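You operate a simulated robot arm through the tools that you are given. There is no shell and no other tool.

You run a simulated robot arm. Do the job below in one go: nothing can be reset, and whatever is moved stays where it is left.

Task
Swap the blue and the orange plug over in the socket box.
Fine: box off first and on again; park the blue plug in the free socket on the way; leave the third plug in.
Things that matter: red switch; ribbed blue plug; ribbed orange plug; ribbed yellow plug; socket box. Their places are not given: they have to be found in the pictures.

Only the result counts: the job must be done as asked and must still hold three seconds after the hand-in. Knocking over, shifting, dropping, spilling or breaking anything else fails it.

Robot
A 6-joint arm with a two-finger parallel gripper, fixed in place. Base frame: the origin is on the floor under the middle of its stand, x ahead of it, y to its left, z up. Readings come in m, degrees, newtons and seconds.
With the tool pointing down near the work surface it reaches from about 0.58 to 0.94 m from the base axis. Its first joint turns from -149.0 to 149.0 degrees. Payload 3.43 kg.
Tool frame: the origin (TCP) lies between the finger pads and is the grasp point; the fingertips stand 0.034 m ahead of it; z points along the fingers, y is the line along which they close. The gripper opens to 0.128 m. The fingers are 0.024 m wide and 0.012 m thick; the gripper's body (0.048 by 0.13 m) begins 0.096 m behind the TCP.
Orientation is that of the tool frame in the base frame, as [roll, pitch, yaw] about the fixed x, y, z axes, in that order (R = Rz(yaw) Ry(pitch) Rx(roll)). With the fingers straight down and closing along the base's y, the tool's x points along the base's -x, its y along +y and its z along -z.

Tools
- The arm moves only by the tool servo_tool. Its arguments are lists of equal length, an entry for each row: "translation": the shift along the tool's x, y, z in mm, a list of three; "dr": the turn, a rotation vector about the tool's x, y, z in degrees, a list of three; "hand": the opening, from 0 (shut) to 1 (fully open). In form: {"translation": [[tx, ty, tz], ...], "dr": [[rx, ry, rz], ...], "hand": [hand, ...]}. A call has 1 to 20 rows; each row is the pose to reach, as a shift and turn from the pose commanded when the call began, along the tool's axes at that moment. Rows are played at 5 a second. More than 0.05 m and 8.6 degrees between two rows, or a gripper value outside its range, and nothing of the call is played. Where a pose cannot be reached the arm comes as near as it can. A force on the tool above 60 N (or 10 N above the force at the start of the call, whichever is more), or a blocked arm, ends the call early, and 0.2 s more pass. The fingers move at their own pace (about 0.108 m/s each) and stop on an object; they squeeze with about 21 N. The grip force told is the motor's: it shows also when the fingers shut on nothing. Time passes only in rows, and 0.2 s behind the last, so rows that repeat a pose let the fingers close. The reply holds the time, the measured pose of the TCP, the force on the tool along the base axes, the opening and the grip force, in the units named above and with some noise, with the torque about the TCP (base axes, N m) and any sound that the robot's microphone picked up.
- Cameras (640 x 400 px; columns grow to the right, rows downward): "scene" is fixed at [0.4002, -0.6524, 1.3262]; the picture's right is [0.74, -0.67, 0.00], its down [-0.40, -0.44, -0.81] and it looks along [0.54, 0.60, -0.59] (base axes); focal length 365 px, centre (320, 200). "wrist" rides on the gripper at [0.076, -0.011, -0.16] in the tool frame; the picture's right is [0.15, 0.99, 0.00], its down [-0.88, 0.13, -0.46] and it looks along [-0.45, 0.07, 0.89] (tool axes); focal length 234 px, centre (320, 200).
- grab_frame(camera): a new picture of that camera. It takes no simulated time.
- raise_lower(by): slides the trunk up (or, below 0, down) by that many m; the arm rides with it, the base frame stays. It gives what a move gives, with no picture.
- probe_pixels(camera, pixels): for up to 12 pixels [column, row] of the newest picture of that camera ("zoom" is the newest enlarged one), the place [x, y, z] in the base frame of the surface seen there, good to about 0.002 m. It takes no simulated time.
- close_up(camera, box): a new picture of the part [left, top, right, bottom] of that camera's present view, enlarged. It takes no simulated time.
- sign_off(): hands the job in; it is judged then, once.

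Leave the gripper open and the arm clear of the work at the hand-in unless told otherwise.

The tools are called after "Request:" as a command line: name --argument value ..., lists and objects as JSON in quotes. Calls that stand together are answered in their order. servo_tool: Moves the arm, as the interface text tells. Its arguments: {"type":"object","properties":{"translation":{"type":"array","items":{"type":"array","items":{"type":"number"}}},"dr":{"type":"array","items":{"type":"array","items":{"type":"number"}}},"hand":{"type":"array","items":{"type":"number"}}},"required":["translation","dr","hand"]} The other tools are called the same way: raise_lower (by) moves the trunk up or down; grab_frame (camera) takes a picture; probe_pixels (camera, pixels) gives the place of the surface under pixels of a picture; close_up (camera, box) takes an enlarged picture of a part of a camera's view; sign_off () hands the job in.

At the start:

```text
clock: 0.0
ee_pos: [0.7401, -0.3575, 1.0676]
tcp_rot: [-180.0, 0.0, -180.0]
force: [-0.7, -0.4, -0.3]
wrist_torque: [-0.01, -0.03, -0.03]
gripper_width: 0.1281
finger_force: 0.2
trunk travel left (down, up): [-0.55, 0.16]
```

scene: 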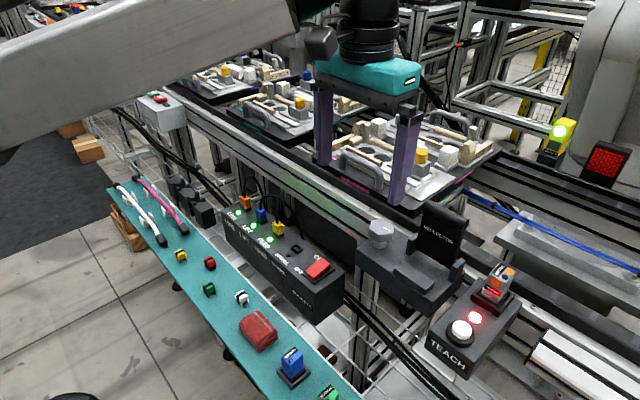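
wrist: 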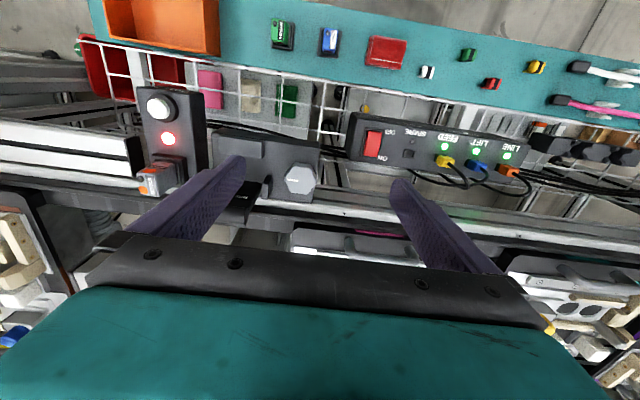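

I see the socket box in the scene picture around (280,255), with orange, blue and yellow plugs at about (245,202), (261,215), (278,228), a free socket near (296,248) and the red switch at (318,268). I'll take close-ups of it from both cameras.

Request:
close_up --camera "scene" --box '[210, 180, 360, 330]'

Request:
close_up --camera "wrist" --box '[340, 90, 560, 228]'

```text
2.67 times, centred on (285, 255) of scene
```

zoom: 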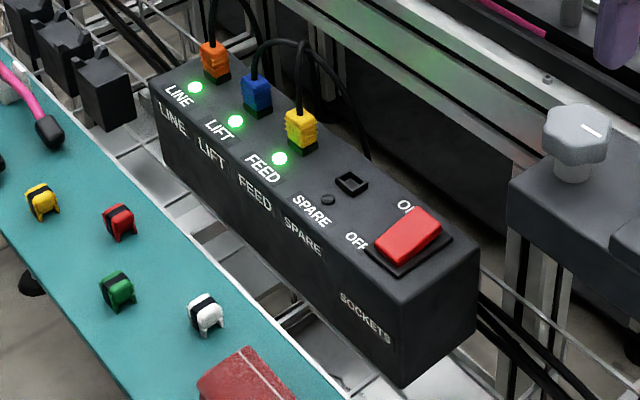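

```text
2.90 times, centred on (450, 159) of wrist
```

zoom: 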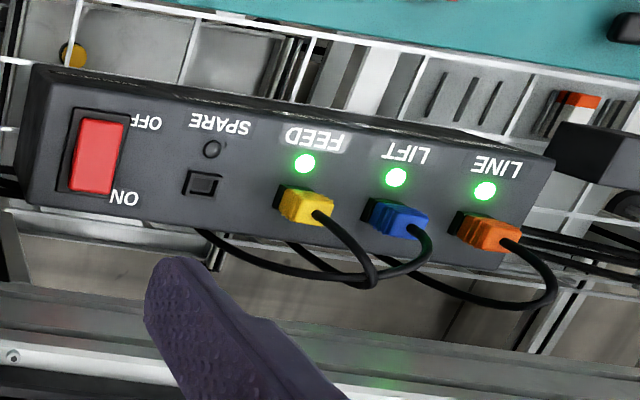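

The wrist close-up shows the plugs well: orange at LINE, blue at LIFT, yellow at FEED, and SPARE empty. I'll probe the box top, plug tops, the free socket and the switch in this zoom.

Request:
probe_pixels --camera "zoom" --pixels '[[94, 157], [82, 175], [112, 140], [203, 184], [212, 150], [305, 205], [402, 220], [490, 235], [60, 90], [540, 165], [260, 170], [440, 255]]'

Request:
close_up --camera "wrist" --box '[420, 130, 540, 205]'

```text
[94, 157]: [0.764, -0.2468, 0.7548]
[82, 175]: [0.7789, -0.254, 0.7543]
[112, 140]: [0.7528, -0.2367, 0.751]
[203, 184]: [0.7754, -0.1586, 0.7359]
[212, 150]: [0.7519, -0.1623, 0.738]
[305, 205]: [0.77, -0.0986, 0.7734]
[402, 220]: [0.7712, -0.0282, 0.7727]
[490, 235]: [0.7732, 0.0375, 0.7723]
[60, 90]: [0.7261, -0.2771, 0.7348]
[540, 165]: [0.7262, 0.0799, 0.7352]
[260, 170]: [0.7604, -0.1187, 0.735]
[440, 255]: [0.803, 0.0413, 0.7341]
```

```text
5.33 times, centred on (480, 168) of wrist
```

zoom: 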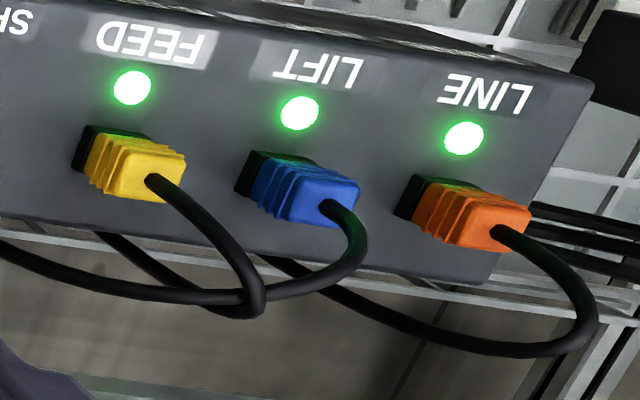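

Box top sits at z≈0.735, plugs rise to about 0.773, sockets run along base y. Now I look closer at the switch and plugs in the scene camera to determine the rocker tilt and plug sizes.

Request:
close_up --camera "scene" --box '[290, 240, 350, 278]'

Request:
probe_pixels --camera "zoom" --pixels '[[150, 240], [200, 200], [260, 180], [300, 160], [330, 140], [360, 220], [320, 240], [380, 200], [230, 260], [430, 250], [100, 60], [60, 120]]'

```text
10.53 times, centred on (320, 259) of scene
```

zoom: 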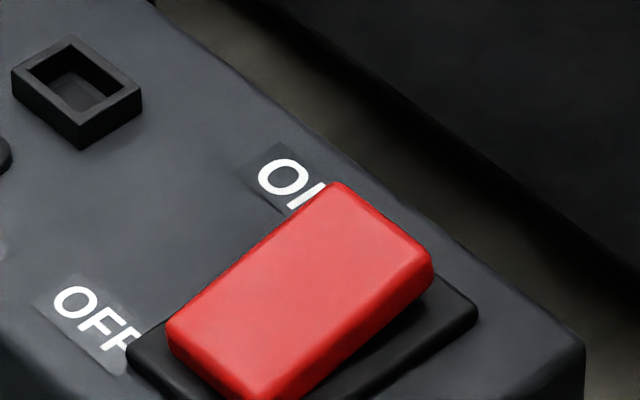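

```text
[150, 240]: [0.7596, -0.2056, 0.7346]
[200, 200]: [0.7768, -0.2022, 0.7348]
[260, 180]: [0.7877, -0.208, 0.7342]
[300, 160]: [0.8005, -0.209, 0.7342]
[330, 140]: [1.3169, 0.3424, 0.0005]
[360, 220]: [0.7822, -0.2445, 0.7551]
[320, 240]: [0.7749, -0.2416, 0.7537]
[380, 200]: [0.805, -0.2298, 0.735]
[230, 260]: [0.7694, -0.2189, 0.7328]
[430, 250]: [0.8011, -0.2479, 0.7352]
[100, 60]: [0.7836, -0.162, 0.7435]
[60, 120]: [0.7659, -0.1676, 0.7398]
```

I probe the red rocker over its length to find which end is raised, plus the free socket's rim.

Request:
probe_pixels --camera "zoom" --pixels '[[340, 200], [410, 255], [375, 230], [350, 255], [310, 290], [280, 280], [250, 320], [225, 350], [200, 330], [250, 375], [190, 345], [300, 250]]'

Request:
close_up --camera "wrist" --box '[350, 120, 430, 170]'

```text
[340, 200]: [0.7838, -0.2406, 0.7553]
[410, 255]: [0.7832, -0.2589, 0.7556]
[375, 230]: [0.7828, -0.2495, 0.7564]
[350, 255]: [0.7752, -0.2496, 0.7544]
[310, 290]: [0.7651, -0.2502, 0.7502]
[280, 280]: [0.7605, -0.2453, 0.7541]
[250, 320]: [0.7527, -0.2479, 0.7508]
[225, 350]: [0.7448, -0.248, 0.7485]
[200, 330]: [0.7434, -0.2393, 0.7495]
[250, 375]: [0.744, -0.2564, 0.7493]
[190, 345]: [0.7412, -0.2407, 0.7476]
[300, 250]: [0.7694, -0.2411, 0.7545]
```

```text
8.00 times, centred on (390, 145) of wrist
```

zoom: 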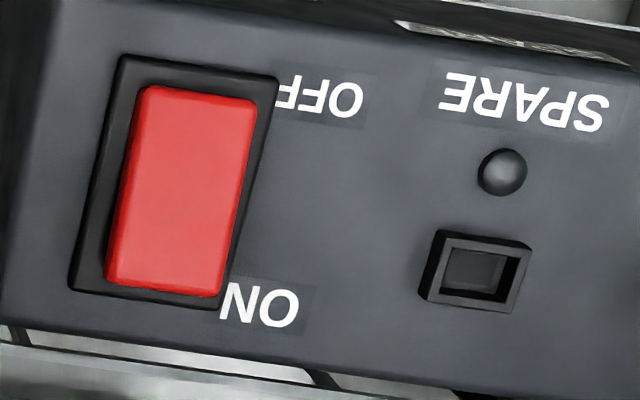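

The ON end (x≈0.784) stands higher (0.756) than the OFF end (0.748), while the LEDs are lit. I'll check this by the LEDs after pressing. Now I probe the free socket's rim in this zoom.

Request:
probe_pixels --camera "zoom" --pixels '[[440, 236], [528, 248], [512, 305], [432, 293], [484, 240], [472, 299], [437, 264], [521, 275], [480, 268], [475, 280], [502, 172], [150, 100]]'

Request:
close_up --camera "scene" --box '[230, 185, 310, 235]'

```text
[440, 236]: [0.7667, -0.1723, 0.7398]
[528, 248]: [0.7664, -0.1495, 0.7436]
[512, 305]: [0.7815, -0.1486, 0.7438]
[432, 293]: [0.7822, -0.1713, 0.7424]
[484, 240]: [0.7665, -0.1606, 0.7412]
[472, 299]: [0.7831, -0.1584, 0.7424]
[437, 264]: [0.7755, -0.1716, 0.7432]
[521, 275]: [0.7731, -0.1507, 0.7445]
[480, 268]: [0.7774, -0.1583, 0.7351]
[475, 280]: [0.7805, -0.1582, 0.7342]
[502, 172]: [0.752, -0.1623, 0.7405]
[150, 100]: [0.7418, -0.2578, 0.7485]
```

```text
8.00 times, centred on (270, 210) of scene
```

zoom: 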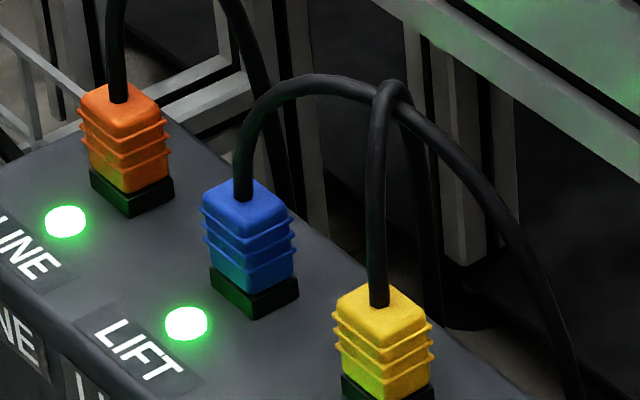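

The plugs stand upright in raised rims, with the blue cable passing across the yellow one. I'll probe plug tops, bases and cable arches.

Request:
probe_pixels --camera "zoom" --pixels '[[120, 108], [100, 105], [150, 105], [135, 130], [245, 205], [215, 195], [280, 200], [245, 218], [375, 312], [400, 295], [375, 330], [345, 300]]'

Request:
probe_pixels --camera "zoom" --pixels '[[116, 50], [260, 50], [243, 160], [270, 97], [315, 82], [378, 230], [378, 150], [390, 92], [430, 110], [470, 165], [540, 290], [425, 190]]'

```text
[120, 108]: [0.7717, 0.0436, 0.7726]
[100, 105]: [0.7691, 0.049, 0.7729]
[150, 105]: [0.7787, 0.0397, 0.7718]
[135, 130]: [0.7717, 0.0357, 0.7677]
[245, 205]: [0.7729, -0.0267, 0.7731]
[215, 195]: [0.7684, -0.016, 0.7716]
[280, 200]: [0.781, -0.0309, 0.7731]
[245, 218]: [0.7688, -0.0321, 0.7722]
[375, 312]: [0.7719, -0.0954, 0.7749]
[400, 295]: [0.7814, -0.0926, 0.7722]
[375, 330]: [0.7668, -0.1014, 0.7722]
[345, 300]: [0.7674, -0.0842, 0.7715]
```

```text
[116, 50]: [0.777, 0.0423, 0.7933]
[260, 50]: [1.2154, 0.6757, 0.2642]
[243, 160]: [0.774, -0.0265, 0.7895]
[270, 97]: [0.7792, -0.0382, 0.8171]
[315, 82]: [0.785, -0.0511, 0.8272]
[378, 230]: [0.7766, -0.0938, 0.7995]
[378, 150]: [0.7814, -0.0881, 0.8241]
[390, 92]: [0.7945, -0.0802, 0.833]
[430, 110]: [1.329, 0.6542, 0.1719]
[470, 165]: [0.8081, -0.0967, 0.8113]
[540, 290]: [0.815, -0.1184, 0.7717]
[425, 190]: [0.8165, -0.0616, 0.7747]
```

Blue's cable leaves toward −y and passes under the yellow one, so gripping across base x (fingers in front of and behind the plug) would avoid the cables. I check the orange cable's route and the surroundings next.

Request:
close_up --camera "scene" --box '[210, 140, 338, 220]'

Request:
probe_pixels --camera "wrist" --pixels '[[300, 180], [330, 210], [500, 225], [560, 240], [560, 145], [590, 150], [620, 160], [255, 150], [350, 240], [560, 270], [380, 90], [420, 215]]'

```text
5.00 times, centred on (274, 180) of scene
```

zoom: 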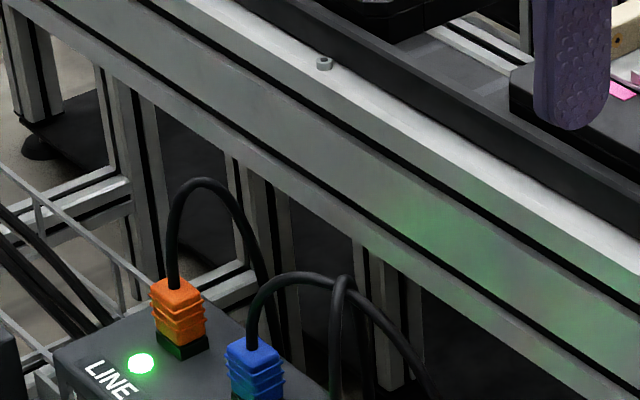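

```text
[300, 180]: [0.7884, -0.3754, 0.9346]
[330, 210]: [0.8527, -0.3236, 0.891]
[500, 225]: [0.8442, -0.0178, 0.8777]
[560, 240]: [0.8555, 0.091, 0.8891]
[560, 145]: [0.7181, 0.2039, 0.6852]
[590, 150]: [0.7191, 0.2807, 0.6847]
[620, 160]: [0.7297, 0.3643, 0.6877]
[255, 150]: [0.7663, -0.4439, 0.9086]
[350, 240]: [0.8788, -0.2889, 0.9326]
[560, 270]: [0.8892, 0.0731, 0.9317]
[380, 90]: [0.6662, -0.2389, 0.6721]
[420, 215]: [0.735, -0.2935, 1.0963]
```

There's a rail behind the box. I'll probe its front face and top, and the orange cable's arch, to know the clearance for the gripper body.

Request:
probe_pixels --camera "zoom" --pixels '[[300, 150], [400, 250], [350, 100], [200, 60], [400, 120], [300, 60], [500, 250], [560, 330], [200, 130], [330, 200], [480, 300], [250, 100]]'

Request:
probe_pixels --camera "zoom" --pixels '[[173, 260], [172, 230], [178, 200], [203, 183], [230, 200], [250, 235], [265, 275], [275, 320], [250, 315], [340, 283], [395, 335], [177, 290]]'

```text
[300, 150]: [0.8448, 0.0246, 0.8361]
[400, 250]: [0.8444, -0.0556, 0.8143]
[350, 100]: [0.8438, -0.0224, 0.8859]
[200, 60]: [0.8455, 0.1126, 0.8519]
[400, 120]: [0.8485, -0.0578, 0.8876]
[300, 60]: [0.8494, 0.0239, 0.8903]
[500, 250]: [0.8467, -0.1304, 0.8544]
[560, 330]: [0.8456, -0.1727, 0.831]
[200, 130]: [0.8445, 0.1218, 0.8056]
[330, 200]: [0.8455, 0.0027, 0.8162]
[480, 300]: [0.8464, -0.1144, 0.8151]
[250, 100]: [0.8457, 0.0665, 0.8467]
```

```text
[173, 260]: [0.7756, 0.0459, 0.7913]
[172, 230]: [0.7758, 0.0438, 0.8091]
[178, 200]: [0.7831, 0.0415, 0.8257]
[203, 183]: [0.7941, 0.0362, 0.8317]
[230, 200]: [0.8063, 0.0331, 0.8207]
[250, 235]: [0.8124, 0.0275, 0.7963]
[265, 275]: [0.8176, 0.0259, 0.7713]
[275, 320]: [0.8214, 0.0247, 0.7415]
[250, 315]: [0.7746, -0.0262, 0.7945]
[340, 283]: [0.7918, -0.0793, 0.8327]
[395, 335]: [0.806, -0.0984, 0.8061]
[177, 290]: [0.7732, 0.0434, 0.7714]
```

Rail face is at x≈0.845 (z 0.80–0.89). Now I check the grey device with the knob next to the switch end of the box, since the gripper body will come down near it.

Request:
grab_frame --camera "scene"

Request:
probe_pixels --camera "scene" --pixels '[[362, 252], [358, 262], [375, 228], [388, 226], [380, 245], [370, 260], [400, 285], [395, 262], [343, 265], [330, 300], [440, 230], [425, 215]]'

```text
taken
```

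scene: 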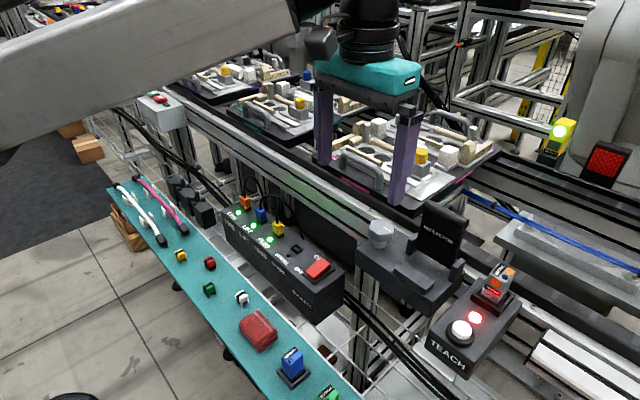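

```text
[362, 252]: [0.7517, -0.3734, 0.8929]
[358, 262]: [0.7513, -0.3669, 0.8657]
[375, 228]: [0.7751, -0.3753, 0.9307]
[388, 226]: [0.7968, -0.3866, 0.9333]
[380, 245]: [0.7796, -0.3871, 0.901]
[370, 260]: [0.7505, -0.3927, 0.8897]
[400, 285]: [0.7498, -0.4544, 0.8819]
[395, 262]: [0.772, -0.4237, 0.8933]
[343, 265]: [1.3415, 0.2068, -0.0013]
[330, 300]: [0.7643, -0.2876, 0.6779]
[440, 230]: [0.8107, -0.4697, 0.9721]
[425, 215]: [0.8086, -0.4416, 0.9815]
```

The knob device ends at y≈−0.36, clear of the gripper body (y ≥ −0.314) when I work the switch. I close the fingers and move above the raised ON end of the rocker (x 0.787, y −0.249), stopping high at z≈0.90.

Request:
servo_tool --translation '[[-12, 27, 0], [-24, 54, 0], [-36, 81, 0], [-47, 108.5, 0], [-47, 108.5, 40], [-47, 108.5, 80], [-47, 108.5, 120], [-47, 108.5, 160], [-47, 108.5, 160]]' --dr '[[0, 0, 0], [0, 0, 0], [0, 0, 0], [0, 0, 0], [0, 0, 0], [0, 0, 0], [0, 0, 0], [0, 0, 0], [0, 0, 0]]' --hand '[0.8, 0.5, 0.2, 0, 0, 0, 0, 0, 0]'

```text
clock: 2.0
ee_pos: [0.7855, -0.2499, 0.9079]
tcp_rot: [-180.0, 0.0, -179.9]
force: [-0.5, 0.3, 0.9]
wrist_torque: [0.02, 0.0, 0.02]
gripper_width: 0.0002
finger_force: 20.7
trunk travel left (down, up): [-0.55, 0.16]
```

The arm reached (0.7855, −0.250, 0.908). I'll take pictures to check the fingertips versus the rocker.

Request:
grab_frame --camera "wrist"

Request:
close_up --camera "scene" --box '[230, 150, 390, 310]'

```text
taken
```

wrist: 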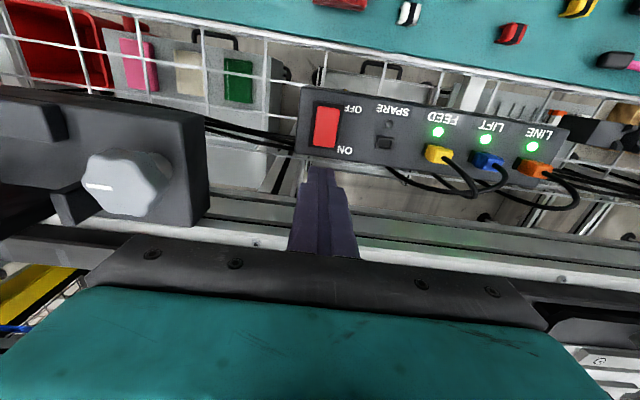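

```text
2.50 times, centred on (310, 230) of scene
```

zoom: 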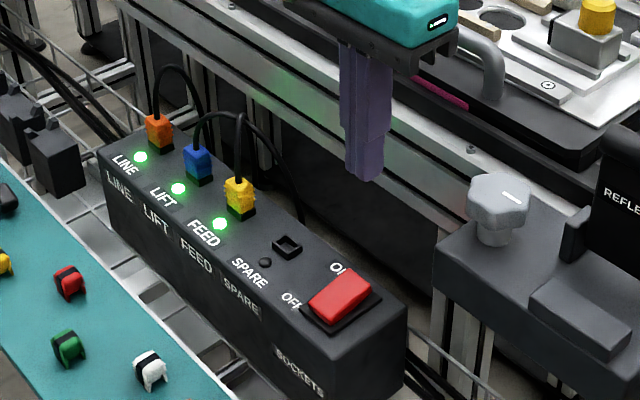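

Fingers are shut above the switch. I take a wrist close-up of the switch and spare socket to refine places before pressing.

Request:
close_up --camera "wrist" --box '[290, 90, 402, 160]'

Request:
probe_pixels --camera "zoom" --pixels '[[145, 100], [265, 105], [140, 300], [250, 305], [200, 100], [200, 305], [200, 200], [150, 200], [260, 200]]'

```text
5.71 times, centred on (346, 125) of wrist
```

zoom: 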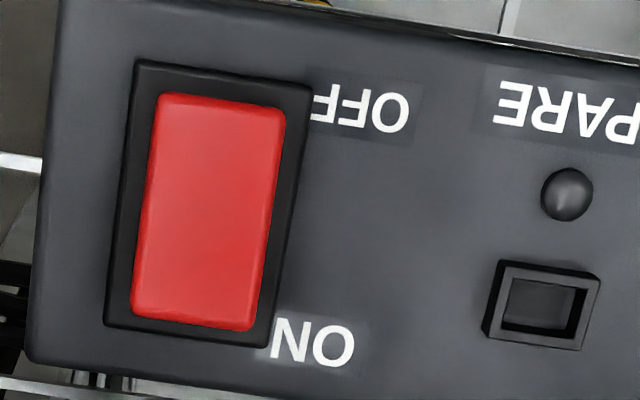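

```text
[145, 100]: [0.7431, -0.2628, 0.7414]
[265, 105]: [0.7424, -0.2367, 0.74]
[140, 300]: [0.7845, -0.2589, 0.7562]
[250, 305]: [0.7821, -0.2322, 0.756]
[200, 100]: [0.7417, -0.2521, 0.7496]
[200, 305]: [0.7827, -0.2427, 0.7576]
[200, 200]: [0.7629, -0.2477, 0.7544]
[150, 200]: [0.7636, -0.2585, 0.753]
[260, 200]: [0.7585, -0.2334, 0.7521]
```

Rocker spans x 0.740–0.786, y −0.259…−0.234; raised end at ON. I lower toward the ON end, slowing near contact at fingertip z≈0.757 (descent ≈117 mm), watching the force.

Request:
servo_tool --translation '[[0, 1.5, 40], [0, 1.5, 80], [0, 1.5, 105], [0, 1.5, 111], [0, 1.5, 115], [0, 1.5, 118], [0, 1.5, 120], [0, 1.5, 120]]' --dr '[[0, 0, 0], [0, 0, 0], [0, 0, 0], [0, 0, 0], [0, 0, 0], [0, 0, 0], [0, 0, 0], [0, 0, 0]]' --hand '[0, 0, 0, 0, 0, 0, 0, 0]'

```text
clock: 3.8
ee_pos: [0.786, -0.2459, 0.789]
tcp_rot: [180.0, 0.0, -179.9]
force: [-0.8, 0.9, 0.4]
wrist_torque: [0.0, 0.0, -0.01]
gripper_width: 0.0001
finger_force: 20.6
trunk travel left (down, up): [-0.55, 0.16]
```

Fingertips are at z≈0.755, no force yet. I go on down in 1.5 mm steps.

Request:
servo_tool --translation '[[0, 0, 1.5], [0, 0, 3], [0, 0, 4.5], [0, 0, 6], [0, 0, 6]]' --dr '[[0, 0, 0], [0, 0, 0], [0, 0, 0], [0, 0, 0], [0, 0, 0]]' --hand '[0, 0, 0, 0, 0]'

Request:
close_up --camera "scene" --box '[220, 180, 360, 320]'

```text
clock: 5.0
ee_pos: [0.7867, -0.2469, 0.7857]
tcp_rot: [-180.0, 0.3, 180.0]
force: [5.5, -3.3, 31.7]
wrist_torque: [-0.08, 0.23, 0.26]
gripper_width: 0.0
finger_force: 21.0
trunk travel left (down, up): [-0.55, 0.16]
```

```text
2.86 times, centred on (290, 250) of scene
```

zoom: 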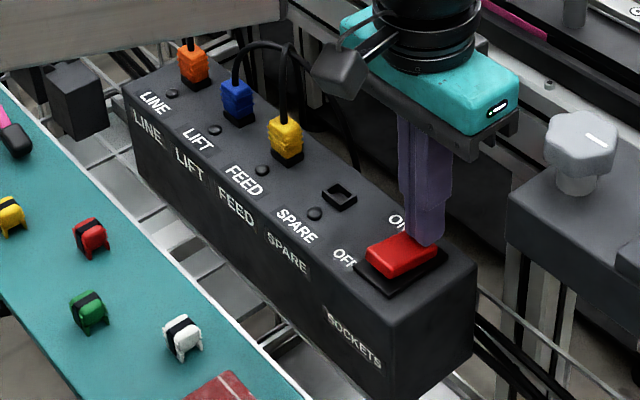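

All LEDs went dark: the box is off. I lift off straight up and check it stays off.

Request:
servo_tool --translation '[[0, 0, -10], [0, 0, -40], [0, 0, -85], [0, 0, -130], [0, 0, -130]]' --dr '[[0, 0, 0], [0, 0, 0], [0, 0, 0], [0, 0, 0], [0, 0, 0]]' --hand '[0, 0, 0, 0, 0]'

Request:
close_up --camera "scene" --box '[220, 180, 360, 320]'

Request:
grab_frame --camera "wrist"

```text
clock: 6.2
ee_pos: [0.7862, -0.2484, 0.9107]
tcp_rot: [-180.0, 0.0, 180.0]
force: [0.9, -0.5, -0.1]
wrist_torque: [0.02, 0.0, -0.03]
gripper_width: 0.0
finger_force: 21.2
trunk travel left (down, up): [-0.55, 0.16]
```

```text
2.86 times, centred on (290, 250) of scene
```

zoom: 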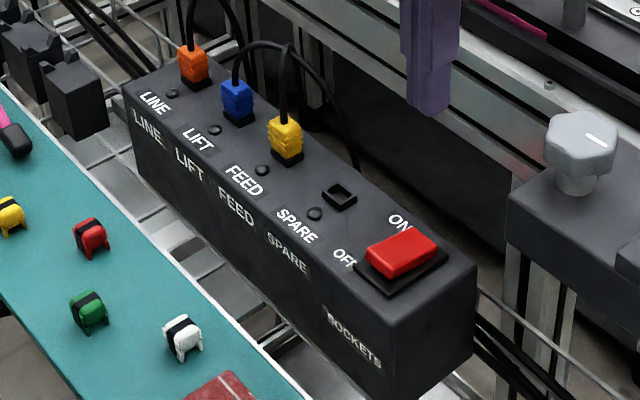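

```text
taken
```

wrist: 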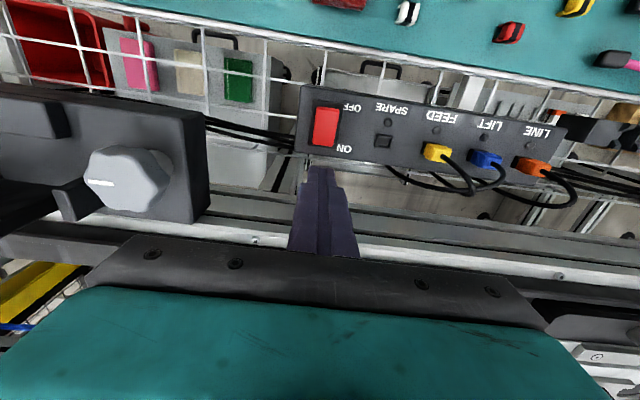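

Box stays off. Plan for plugs: grip along y but tilt the tool about 20° back toward the robot, so the fingers stay clear of the cables (which arch toward +x) and of the rail. I move to hover over the blue plug with hand opened to about 50 mm.

Request:
servo_tool --translation '[[4, 40, 0], [8, 80, 0], [12, 120, 0], [16, 160, 0], [20, 195, 5], [22, 221.5, 11.6], [22, 221.5, 11.6]]' --dr '[[0, -3, 0], [0, -6, 0], [0, -10, 0], [0, -14, 0], [0, -18, 0], [0, -20, 0], [0, -20, 0]]' --hand '[0, 0.1, 0.2, 0.3, 0.39, 0.39, 0.39]'

Request:
grab_frame --camera "wrist"

Request:
grab_frame --camera "scene"

```text
clock: 7.8
ee_pos: [0.7657, -0.0271, 0.8999]
tcp_rot: [-180.0, 20.1, -180.0]
force: [0.4, 0.3, -0.2]
wrist_torque: [-0.01, 0.0, 0.01]
gripper_width: 0.0499
finger_force: 0.0
trunk travel left (down, up): [-0.55, 0.16]
```

```text
taken
```

wrist: 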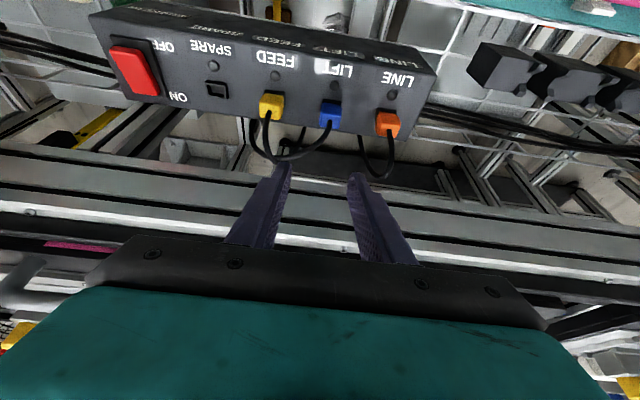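

```text
taken
```

scene: 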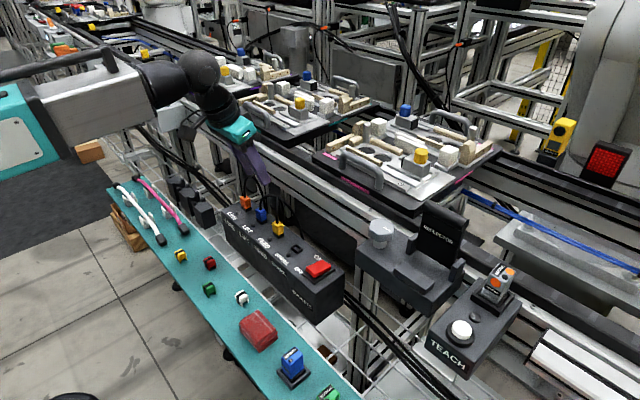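

Hovering with the wanted tilt; fingers at image (280,170) and (355,180), blue plug at (330,112). I take a close-up and probe plug edges.

Request:
close_up --camera "wrist" --box '[190, 50, 430, 200]'

Request:
close_up --camera "wrist" --box '[290, 80, 370, 130]'

```text
2.67 times, centred on (310, 125) of wrist
```

zoom: 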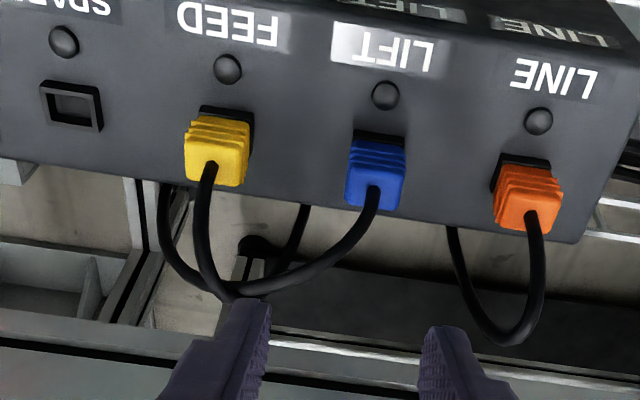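

```text
8.00 times, centred on (330, 105) of wrist
```

zoom: 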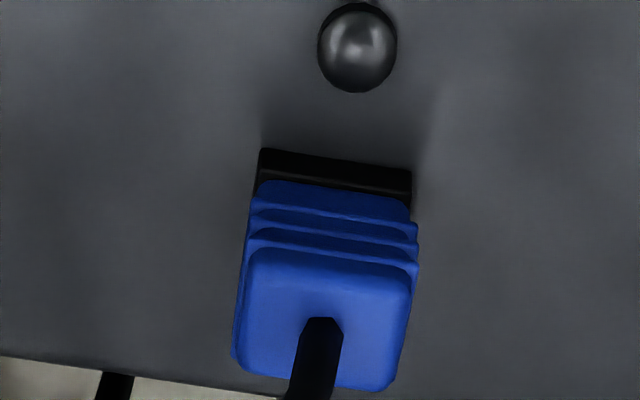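

I probe the blue plug top corners, rim and LED in this zoom.

Request:
probe_pixels --camera "zoom" --pixels '[[252, 270], [404, 290], [245, 345], [390, 378], [328, 265], [325, 300], [268, 163], [405, 180], [335, 172], [357, 55], [330, 340], [335, 195]]'

Request:
close_up --camera "wrist" --box '[190, 60, 270, 110]'

Request:
probe_pixels --camera "zoom" --pixels '[[130, 170], [270, 180], [140, 270], [280, 285], [200, 168], [210, 285], [130, 220], [275, 235], [205, 230], [190, 30], [560, 280], [600, 320]]'

```text
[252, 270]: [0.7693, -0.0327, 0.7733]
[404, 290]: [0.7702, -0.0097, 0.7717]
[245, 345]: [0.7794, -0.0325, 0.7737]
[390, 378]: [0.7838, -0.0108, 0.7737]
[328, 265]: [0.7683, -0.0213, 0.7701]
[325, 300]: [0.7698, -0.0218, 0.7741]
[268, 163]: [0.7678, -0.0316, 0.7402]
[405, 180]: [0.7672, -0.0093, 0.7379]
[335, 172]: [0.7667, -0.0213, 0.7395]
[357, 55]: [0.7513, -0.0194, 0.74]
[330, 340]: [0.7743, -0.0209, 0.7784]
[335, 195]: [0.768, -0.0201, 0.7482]
```

```text
8.00 times, centred on (230, 85) of wrist
```

zoom: 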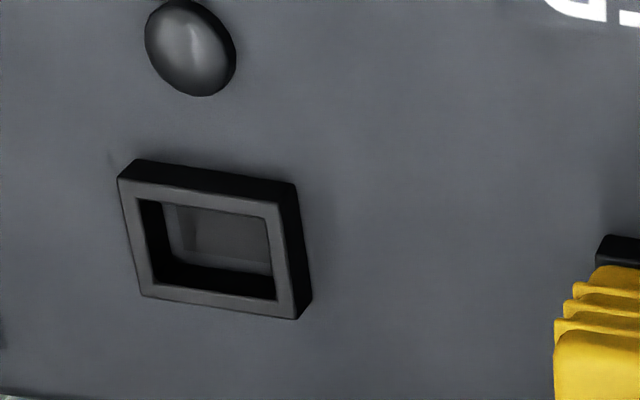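

```text
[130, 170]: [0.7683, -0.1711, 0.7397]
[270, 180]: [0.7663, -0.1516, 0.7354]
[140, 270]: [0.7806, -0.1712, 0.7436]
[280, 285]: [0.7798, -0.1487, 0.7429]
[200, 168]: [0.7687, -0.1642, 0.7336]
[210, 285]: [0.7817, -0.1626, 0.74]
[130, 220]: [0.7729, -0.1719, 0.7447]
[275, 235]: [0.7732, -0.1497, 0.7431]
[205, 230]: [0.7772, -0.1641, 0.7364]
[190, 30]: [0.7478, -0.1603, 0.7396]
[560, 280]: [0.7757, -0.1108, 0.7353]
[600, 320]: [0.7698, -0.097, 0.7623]
```

Blue plug center comes out near (0.7755, −0.0212); spare socket center near (0.7747, −0.1605). I check orange and yellow in the same way for consistent spacing.

Request:
close_up --camera "wrist" --box '[350, 80, 430, 130]'

Request:
probe_pixels --camera "zoom" --pixels '[[225, 265], [370, 300], [215, 380], [375, 390], [300, 265], [215, 180], [400, 220], [330, 90], [300, 300], [380, 250], [300, 215], [230, 230]]'

Request:
close_up --camera "wrist" --box '[230, 75, 310, 125]'

Request:
probe_pixels --camera "zoom" --pixels '[[245, 235], [390, 250], [250, 310], [380, 330], [320, 240], [310, 280], [280, 100], [420, 120], [300, 200], [350, 200], [256, 30], [330, 140]]'

```text
8.00 times, centred on (390, 105) of wrist
```

zoom: 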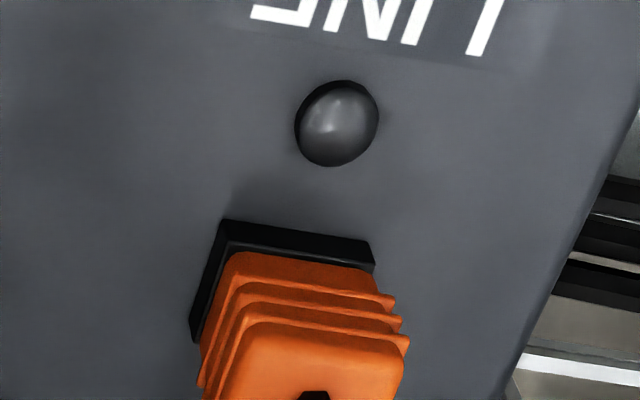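

```text
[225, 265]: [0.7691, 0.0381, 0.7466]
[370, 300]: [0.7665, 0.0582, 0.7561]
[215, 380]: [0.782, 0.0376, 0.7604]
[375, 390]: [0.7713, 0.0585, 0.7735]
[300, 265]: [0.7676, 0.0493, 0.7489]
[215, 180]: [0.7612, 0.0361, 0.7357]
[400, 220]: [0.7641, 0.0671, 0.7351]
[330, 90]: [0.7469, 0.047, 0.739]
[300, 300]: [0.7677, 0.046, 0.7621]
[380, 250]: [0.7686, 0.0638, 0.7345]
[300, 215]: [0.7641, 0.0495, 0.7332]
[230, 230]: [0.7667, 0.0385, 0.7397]
```

```text
8.00 times, centred on (270, 100) of wrist
```

zoom: 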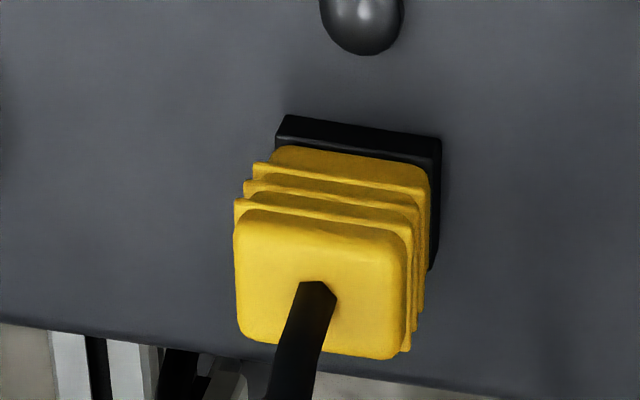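

```text
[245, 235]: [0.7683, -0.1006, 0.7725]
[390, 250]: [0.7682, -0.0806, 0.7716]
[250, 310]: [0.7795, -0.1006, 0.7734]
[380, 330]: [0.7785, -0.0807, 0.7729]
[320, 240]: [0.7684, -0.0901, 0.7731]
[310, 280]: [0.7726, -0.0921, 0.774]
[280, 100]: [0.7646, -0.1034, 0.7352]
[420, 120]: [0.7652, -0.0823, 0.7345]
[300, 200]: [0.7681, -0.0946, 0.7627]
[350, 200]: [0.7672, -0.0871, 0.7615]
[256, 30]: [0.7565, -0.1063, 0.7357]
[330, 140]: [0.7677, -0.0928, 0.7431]
```

Sockets lie at 70 mm spacing: spare y≈−0.161, yellow −0.091, blue −0.021, orange +0.049, all at x≈0.775. I approach the blue plug along the slanted tool axis (keeping the fingers on the near side of the cable) down to TCP (0.7666, −0.021, 0.782), hand still open.

Request:
servo_tool --translation '[[20, 2.5, 1], [39, 5, 1.75], [39, 5, 35], [39, 5, 65], [39, 5, 88], [39, 5, 100], [39, 5, 107], [39, 5, 111.5], [39, 5, 111.5]]' --dr '[[0, 0, 0], [0, 0, 0], [0, 0, 0], [0, 0, 0], [0, 0, 0], [0, 0, 0], [0, 0, 0], [0, 0, 0], [0, 0, 0]]' --hand '[0.39, 0.39, 0.39, 0.39, 0.39, 0.39, 0.39, 0.39, 0.39]'

Request:
grab_frame --camera "wrist"

Request:
close_up --camera "scene" --box '[210, 165, 310, 265]'

```text
clock: 9.8
ee_pos: [0.7668, -0.0198, 0.7815]
tcp_rot: [-180.0, 19.9, -179.9]
force: [0.4, -0.6, 1.2]
wrist_torque: [-0.01, -0.04, -0.01]
gripper_width: 0.0502
finger_force: 0.2
trunk travel left (down, up): [-0.55, 0.16]
```

```text
taken
```

wrist: 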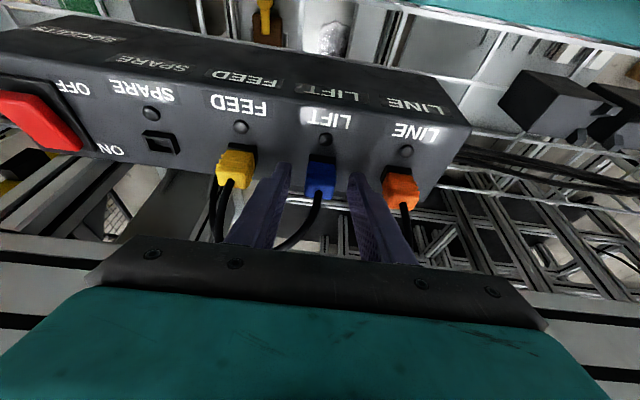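

```text
4.00 times, centred on (260, 215) of scene
```

zoom: 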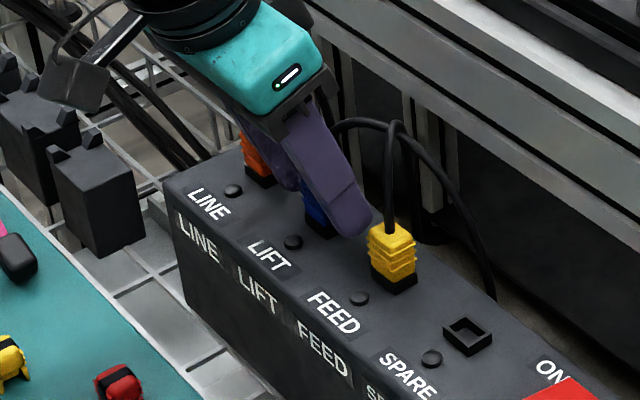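

Fingers straddle the blue plug centrally (inner edges at columns 289 and 352, plug center 321). I close on it.

Request:
servo_tool --translation '[[0, 0, 0], [0, 0, 0], [0, 0, 0], [0, 0, 0]]' --dr '[[0, 0, 0], [0, 0, 0], [0, 0, 0], [0, 0, 0]]' --hand '[0.25, 0.1, 0.1, 0.1]'

Request:
close_up --camera "wrist" --box '[240, 100, 400, 200]'

```text
clock: 10.8
ee_pos: [0.7663, -0.0199, 0.7817]
tcp_rot: [180.0, 20.0, -180.0]
force: [-0.5, -0.7, 0.9]
wrist_torque: [-0.01, -0.02, -0.03]
gripper_width: 0.023
finger_force: 21.0
trunk travel left (down, up): [-0.55, 0.16]
```

```text
4.00 times, centred on (320, 150) of wrist
```

zoom: 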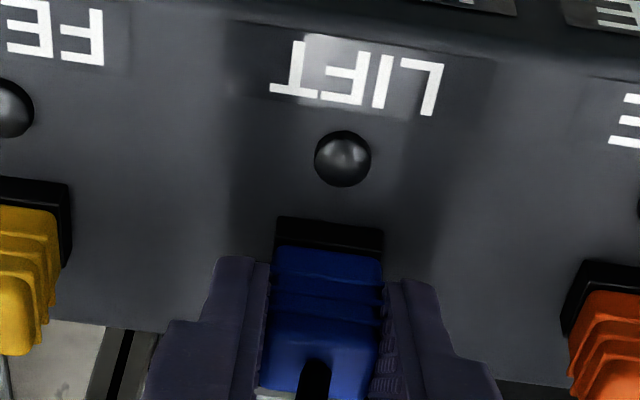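

Gripped at 23 mm width, no side force. I pull straight up (base z) in small steps to 30 mm and watch the force.

Request:
servo_tool --translation '[[-1.0, 0, -2.8], [-2.05, 0, -5.64], [-3.42, 0, -9.4], [-5.13, 0, -14.1], [-6.84, 0, -18.8], [-8.55, 0, -23.5], [-10.26, 0, -28.2], [-10.26, 0, -28.2]]' --dr '[[0, 0, 0], [0, 0, 0], [0, 0, 0], [0, 0, 0], [0, 0, 0], [0, 0, 0], [0, 0, 0], [0, 0, 0]]' --hand '[0.1, 0.1, 0.1, 0.1, 0.1, 0.1, 0.1, 0.1]'

Request:
close_up --camera "wrist" --box '[200, 90, 440, 240]'

Request:
close_up --camera "scene" --box '[210, 165, 310, 265]'

```text
clock: 12.6
ee_pos: [0.7654, -0.0211, 0.8125]
tcp_rot: [179.9, 20.0, -180.0]
force: [0.1, -0.3, -0.4]
wrist_torque: [0.04, -0.01, 0.02]
gripper_width: 0.0227
finger_force: 21.0
trunk travel left (down, up): [-0.55, 0.16]
```

```text
2.67 times, centred on (320, 165) of wrist
```

zoom: 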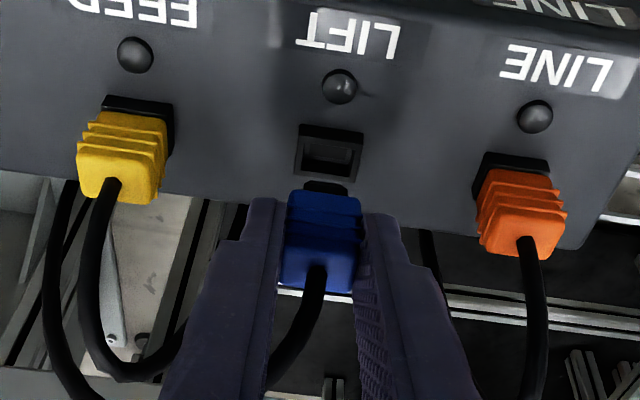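

```text
4.00 times, centred on (260, 215) of scene
```

zoom: 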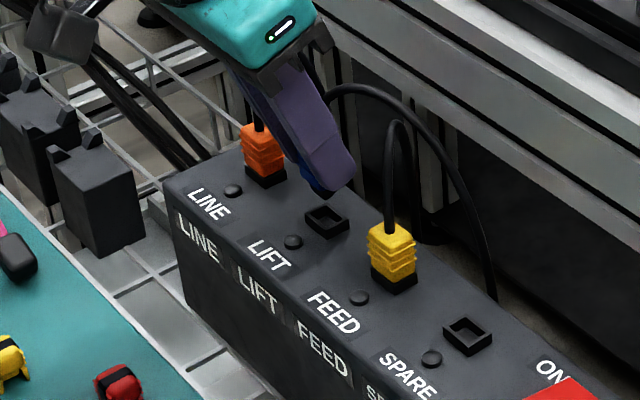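

The blue plug came out cleanly; the LIFT socket is now open. Before carrying I measure the rims of LIFT and SPARE to get the exact offset between them.

Request:
close_up --camera "wrist" --box '[292, 126, 356, 166]'

Request:
grab_frame --camera "wrist"

```text
10.00 times, centred on (324, 146) of wrist
```

zoom: 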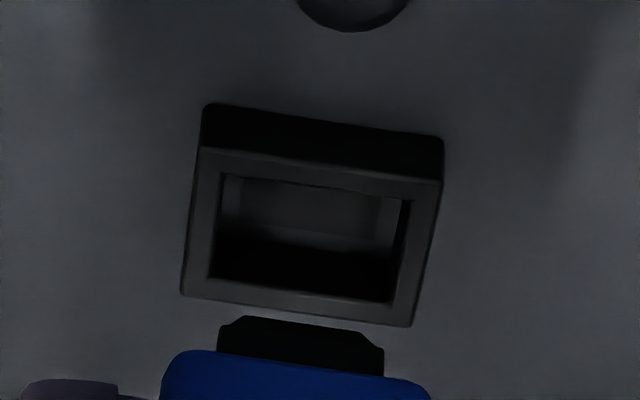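

```text
taken
```

wrist: 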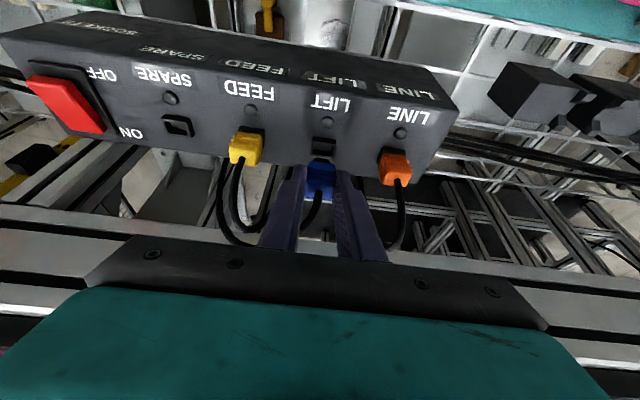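

I probe the LIFT rim corners, then the SPARE rim corners.

Request:
probe_pixels --camera "zoom" --pixels '[[206, 160], [434, 190], [408, 318], [188, 288], [200, 225], [420, 255], [320, 170], [298, 305], [210, 175], [425, 205], [400, 305], [198, 280]]'

Request:
close_up --camera "wrist" --box '[146, 104, 210, 144]'

```text
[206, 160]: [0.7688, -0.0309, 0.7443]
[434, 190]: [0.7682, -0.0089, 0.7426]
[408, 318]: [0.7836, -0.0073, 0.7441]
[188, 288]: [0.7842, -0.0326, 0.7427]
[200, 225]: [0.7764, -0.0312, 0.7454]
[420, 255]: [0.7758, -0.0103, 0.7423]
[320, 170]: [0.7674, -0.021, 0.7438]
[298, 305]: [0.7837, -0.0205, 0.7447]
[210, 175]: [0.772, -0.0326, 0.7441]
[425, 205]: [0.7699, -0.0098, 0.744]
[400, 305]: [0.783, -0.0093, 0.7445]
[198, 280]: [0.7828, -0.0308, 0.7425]
```

```text
10.00 times, centred on (178, 124) of wrist
```

zoom: 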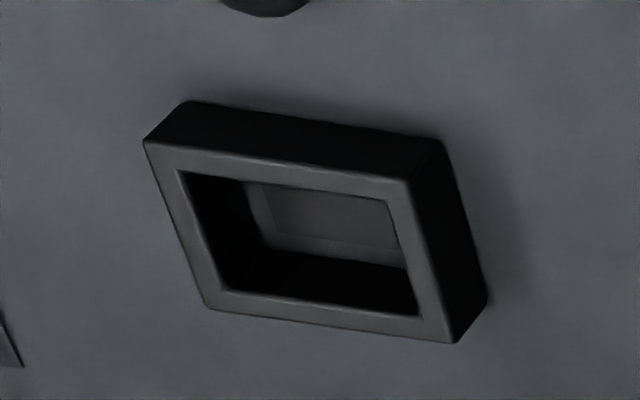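

Request:
probe_pixels --camera "zoom" --pixels '[[153, 150], [403, 188], [448, 335], [212, 300], [185, 225], [422, 260], [280, 168], [330, 315], [165, 165], [400, 200], [435, 322], [218, 298]]'

```text
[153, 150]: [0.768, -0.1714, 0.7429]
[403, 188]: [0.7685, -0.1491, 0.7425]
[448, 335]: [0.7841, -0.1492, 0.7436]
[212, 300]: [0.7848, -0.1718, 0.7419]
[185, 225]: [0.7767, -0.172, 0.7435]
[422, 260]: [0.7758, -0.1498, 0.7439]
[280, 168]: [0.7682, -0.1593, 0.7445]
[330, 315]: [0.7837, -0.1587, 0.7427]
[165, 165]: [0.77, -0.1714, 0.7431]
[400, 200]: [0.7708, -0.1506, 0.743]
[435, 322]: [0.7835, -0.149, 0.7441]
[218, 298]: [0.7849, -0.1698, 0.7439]
```

LIFT center ≈ (0.776, −0.0203), SPARE center ≈ (0.7763, −0.1604): offset exactly −140 mm in y, 0 in x. I carry the blue plug: up 35 mm more, 40 mm toward the robot to pass in front of the yellow plug and cable, over to y −140, then back to x above SPARE.

Request:
servo_tool --translation '[[-5.13, 0, -14.1], [-10.26, 0, -28.19], [7.85, 0, -36.91], [25.62, 0, -46.57], [25.62, -28, -46.57], [25.62, -56, -46.57], [25.62, -84, -46.57], [25.62, -112, -46.57], [25.62, -140, -46.57], [6.82, -140, -39.73], [-11.97, -140, -32.89], [-11.97, -140, -32.89]]' --dr '[[0, 0, 0], [0, 0, 0], [0, 0, 0], [0, 0, 0], [0, 0, 0], [0, 0, 0], [0, 0, 0], [0, 0, 0], [0, 0, 0], [0, 0, 0], [0, 0, 0], [0, 0, 0]]' --hand '[0.1, 0.1, 0.1, 0.1, 0.1, 0.1, 0.1, 0.1, 0.1, 0.1, 0.1, 0.1]'

Request:
grab_frame --camera "wrist"

Request:
close_up --camera "scene" --box '[220, 165, 340, 285]'

```text
clock: 15.2
ee_pos: [0.767, -0.1579, 0.846]
tcp_rot: [179.9, 20.0, 180.0]
force: [-0.4, -0.5, -0.4]
wrist_torque: [-0.03, 0.0, 0.04]
gripper_width: 0.0226
finger_force: 21.4
trunk travel left (down, up): [-0.55, 0.16]
```

```text
taken
```

wrist: 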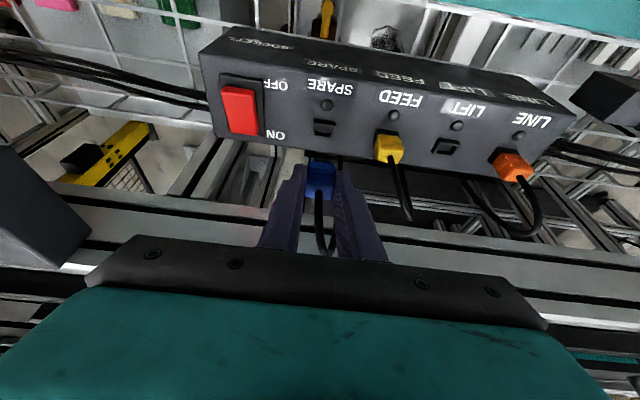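

```text
3.33 times, centred on (280, 225) of scene
```

zoom: 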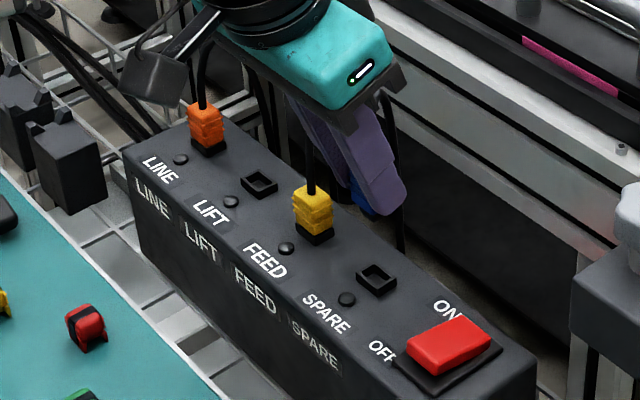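

Reading says y=−0.158 vs the wanted −0.161; I hold still for a moment to see whether that is noise or lag.

Request:
servo_tool --translation '[[0, 0, 0], [0, 0, 0]]' --dr '[[0, 0, 0], [0, 0, 0]]' --hand '[0.1, 0.1]'

Request:
servo_tool --translation '[[0, 0, 0]]' --dr '[[0, 0, 0]]' --hand '[0.1]'

Request:
close_up --camera "wrist" --box '[270, 100, 370, 200]'

```text
clock: 15.8
ee_pos: [0.7664, -0.1606, 0.8465]
tcp_rot: [179.9, 20.1, -180.0]
force: [0.7, -0.1, 0.2]
wrist_torque: [-0.01, -0.01, 0.0]
gripper_width: 0.0227
finger_force: 21.0
trunk travel left (down, up): [-0.55, 0.16]
```

```text
clock: 16.2
ee_pos: [0.7662, -0.1593, 0.8468]
tcp_rot: [179.9, 20.0, -180.0]
force: [0.1, 1.1, -0.5]
wrist_torque: [0.01, -0.01, 0.01]
gripper_width: 0.0228
finger_force: 21.0
trunk travel left (down, up): [-0.55, 0.16]
```

```text
4.00 times, centred on (320, 150) of wrist
```

zoom: 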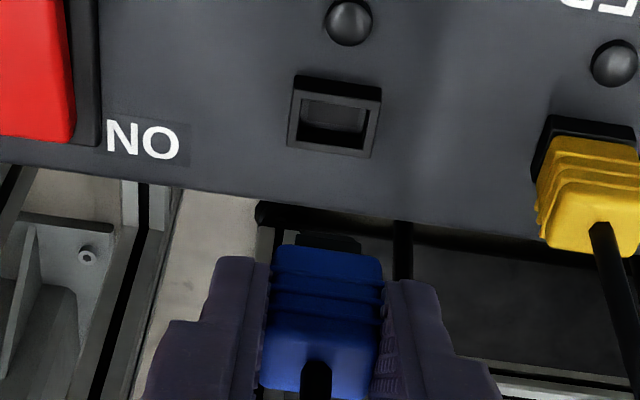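

Noise averages out (−0.1593). I descend to the same height where I looked at the LIFT socket (TCP z 0.812) and compare the same image box: the rim should appear at the same pixels.

Request:
servo_tool --translation '[[4, 0, 11], [8, 0, 22], [11.97, 0, 32.89], [11.97, 0, 32.89], [11.97, 0, 32.89]]' --dr '[[0, 0, 0], [0, 0, 0], [0, 0, 0], [0, 0, 0], [0, 0, 0]]' --hand '[0.1, 0.1, 0.1, 0.1, 0.1]'

Request:
close_up --camera "wrist" --box '[292, 126, 356, 166]'

```text
clock: 17.4
ee_pos: [0.7678, -0.1613, 0.8112]
tcp_rot: [-180.0, 20.0, 179.9]
force: [0.5, -0.3, 0.0]
wrist_torque: [-0.02, -0.05, 0.0]
gripper_width: 0.0228
finger_force: 21.1
trunk travel left (down, up): [-0.55, 0.16]
```

```text
10.00 times, centred on (324, 146) of wrist
```

zoom: 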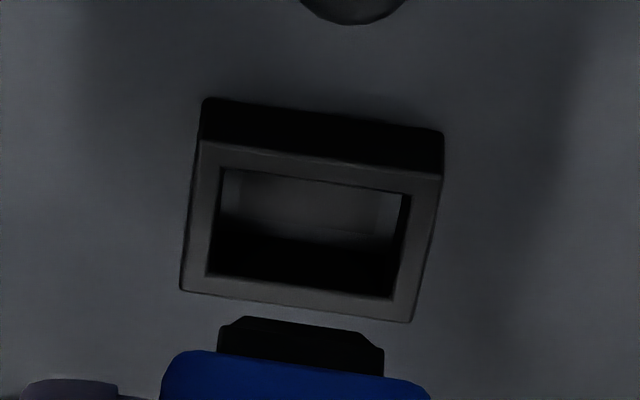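

Rim appears at practically the same pixels (about 4 px ≈ 0.4 mm toward −x). I correct 0.4 mm in x and lower 30 mm slowly into SPARE.

Request:
servo_tool --translation '[[2.1, 0, 4.6], [3.8, 0, 9.3], [5.5, 0, 14.0], [6.5, 0, 16.8], [7.56, 0, 19.6], [8.6, 0, 22.4], [9.6, 0, 25.2], [10.3, 0, 27.1], [10.64, 0, 28.05], [10.64, 0, 28.05]]' --dr '[[0, 0, 0], [0, 0, 0], [0, 0, 0], [0, 0, 0], [0, 0, 0], [0, 0, 0], [0, 0, 0], [0, 0, 0], [0, 0, 0], [0, 0, 0]]' --hand '[0.1, 0.1, 0.1, 0.1, 0.1, 0.1, 0.1, 0.1, 0.1, 0.1]'

Request:
close_up --camera "wrist" --box '[240, 100, 400, 200]'

Request:
close_up --camera "scene" --box '[220, 165, 340, 285]'

```text
clock: 19.6
ee_pos: [0.7665, -0.1604, 0.7834]
tcp_rot: [180.0, 20.2, 180.0]
force: [-0.2, 2.3, 6.7]
wrist_torque: [-0.1, 0.17, 0.0]
gripper_width: 0.0228
finger_force: 20.5
trunk travel left (down, up): [-0.55, 0.16]
```

```text
4.00 times, centred on (320, 150) of wrist
```

zoom: 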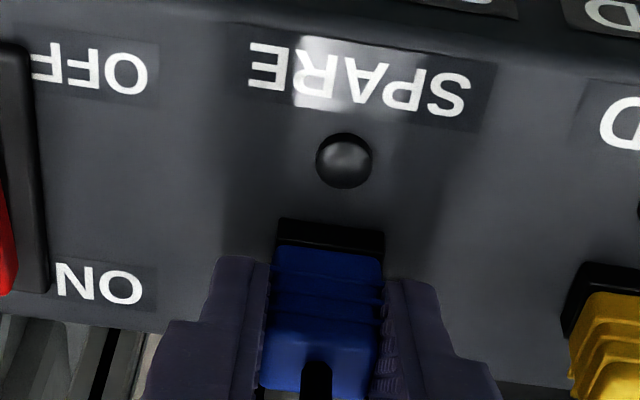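

```text
3.33 times, centred on (280, 225) of scene
```

zoom: 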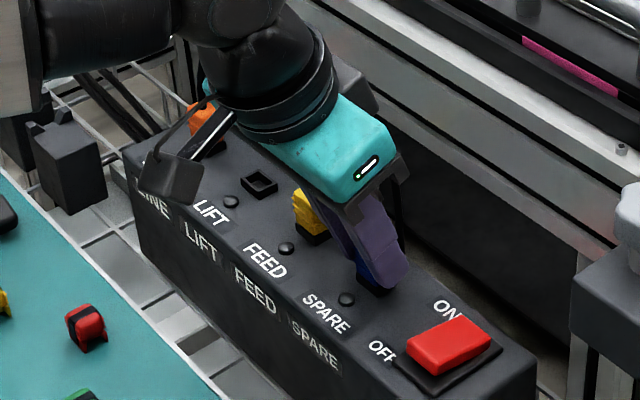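

Blue sits in SPARE (view matches the seated look); force 6.7 N. I press 1.5 mm more to be sure it is seated.

Request:
servo_tool --translation '[[0.25, 0, 0.7], [0.5, 0, 1.4], [0.5, 0, 1.4]]' --dr '[[0, 0, 0], [0, 0, 0], [0, 0, 0]]' --hand '[0.1, 0.1, 0.1]'

```text
clock: 20.4
ee_pos: [0.7669, -0.1609, 0.7832]
tcp_rot: [180.0, 20.2, 180.0]
force: [0.8, 2.6, 15.1]
wrist_torque: [-0.08, -0.02, 0.0]
gripper_width: 0.0224
finger_force: 21.0
trunk travel left (down, up): [-0.55, 0.16]
```

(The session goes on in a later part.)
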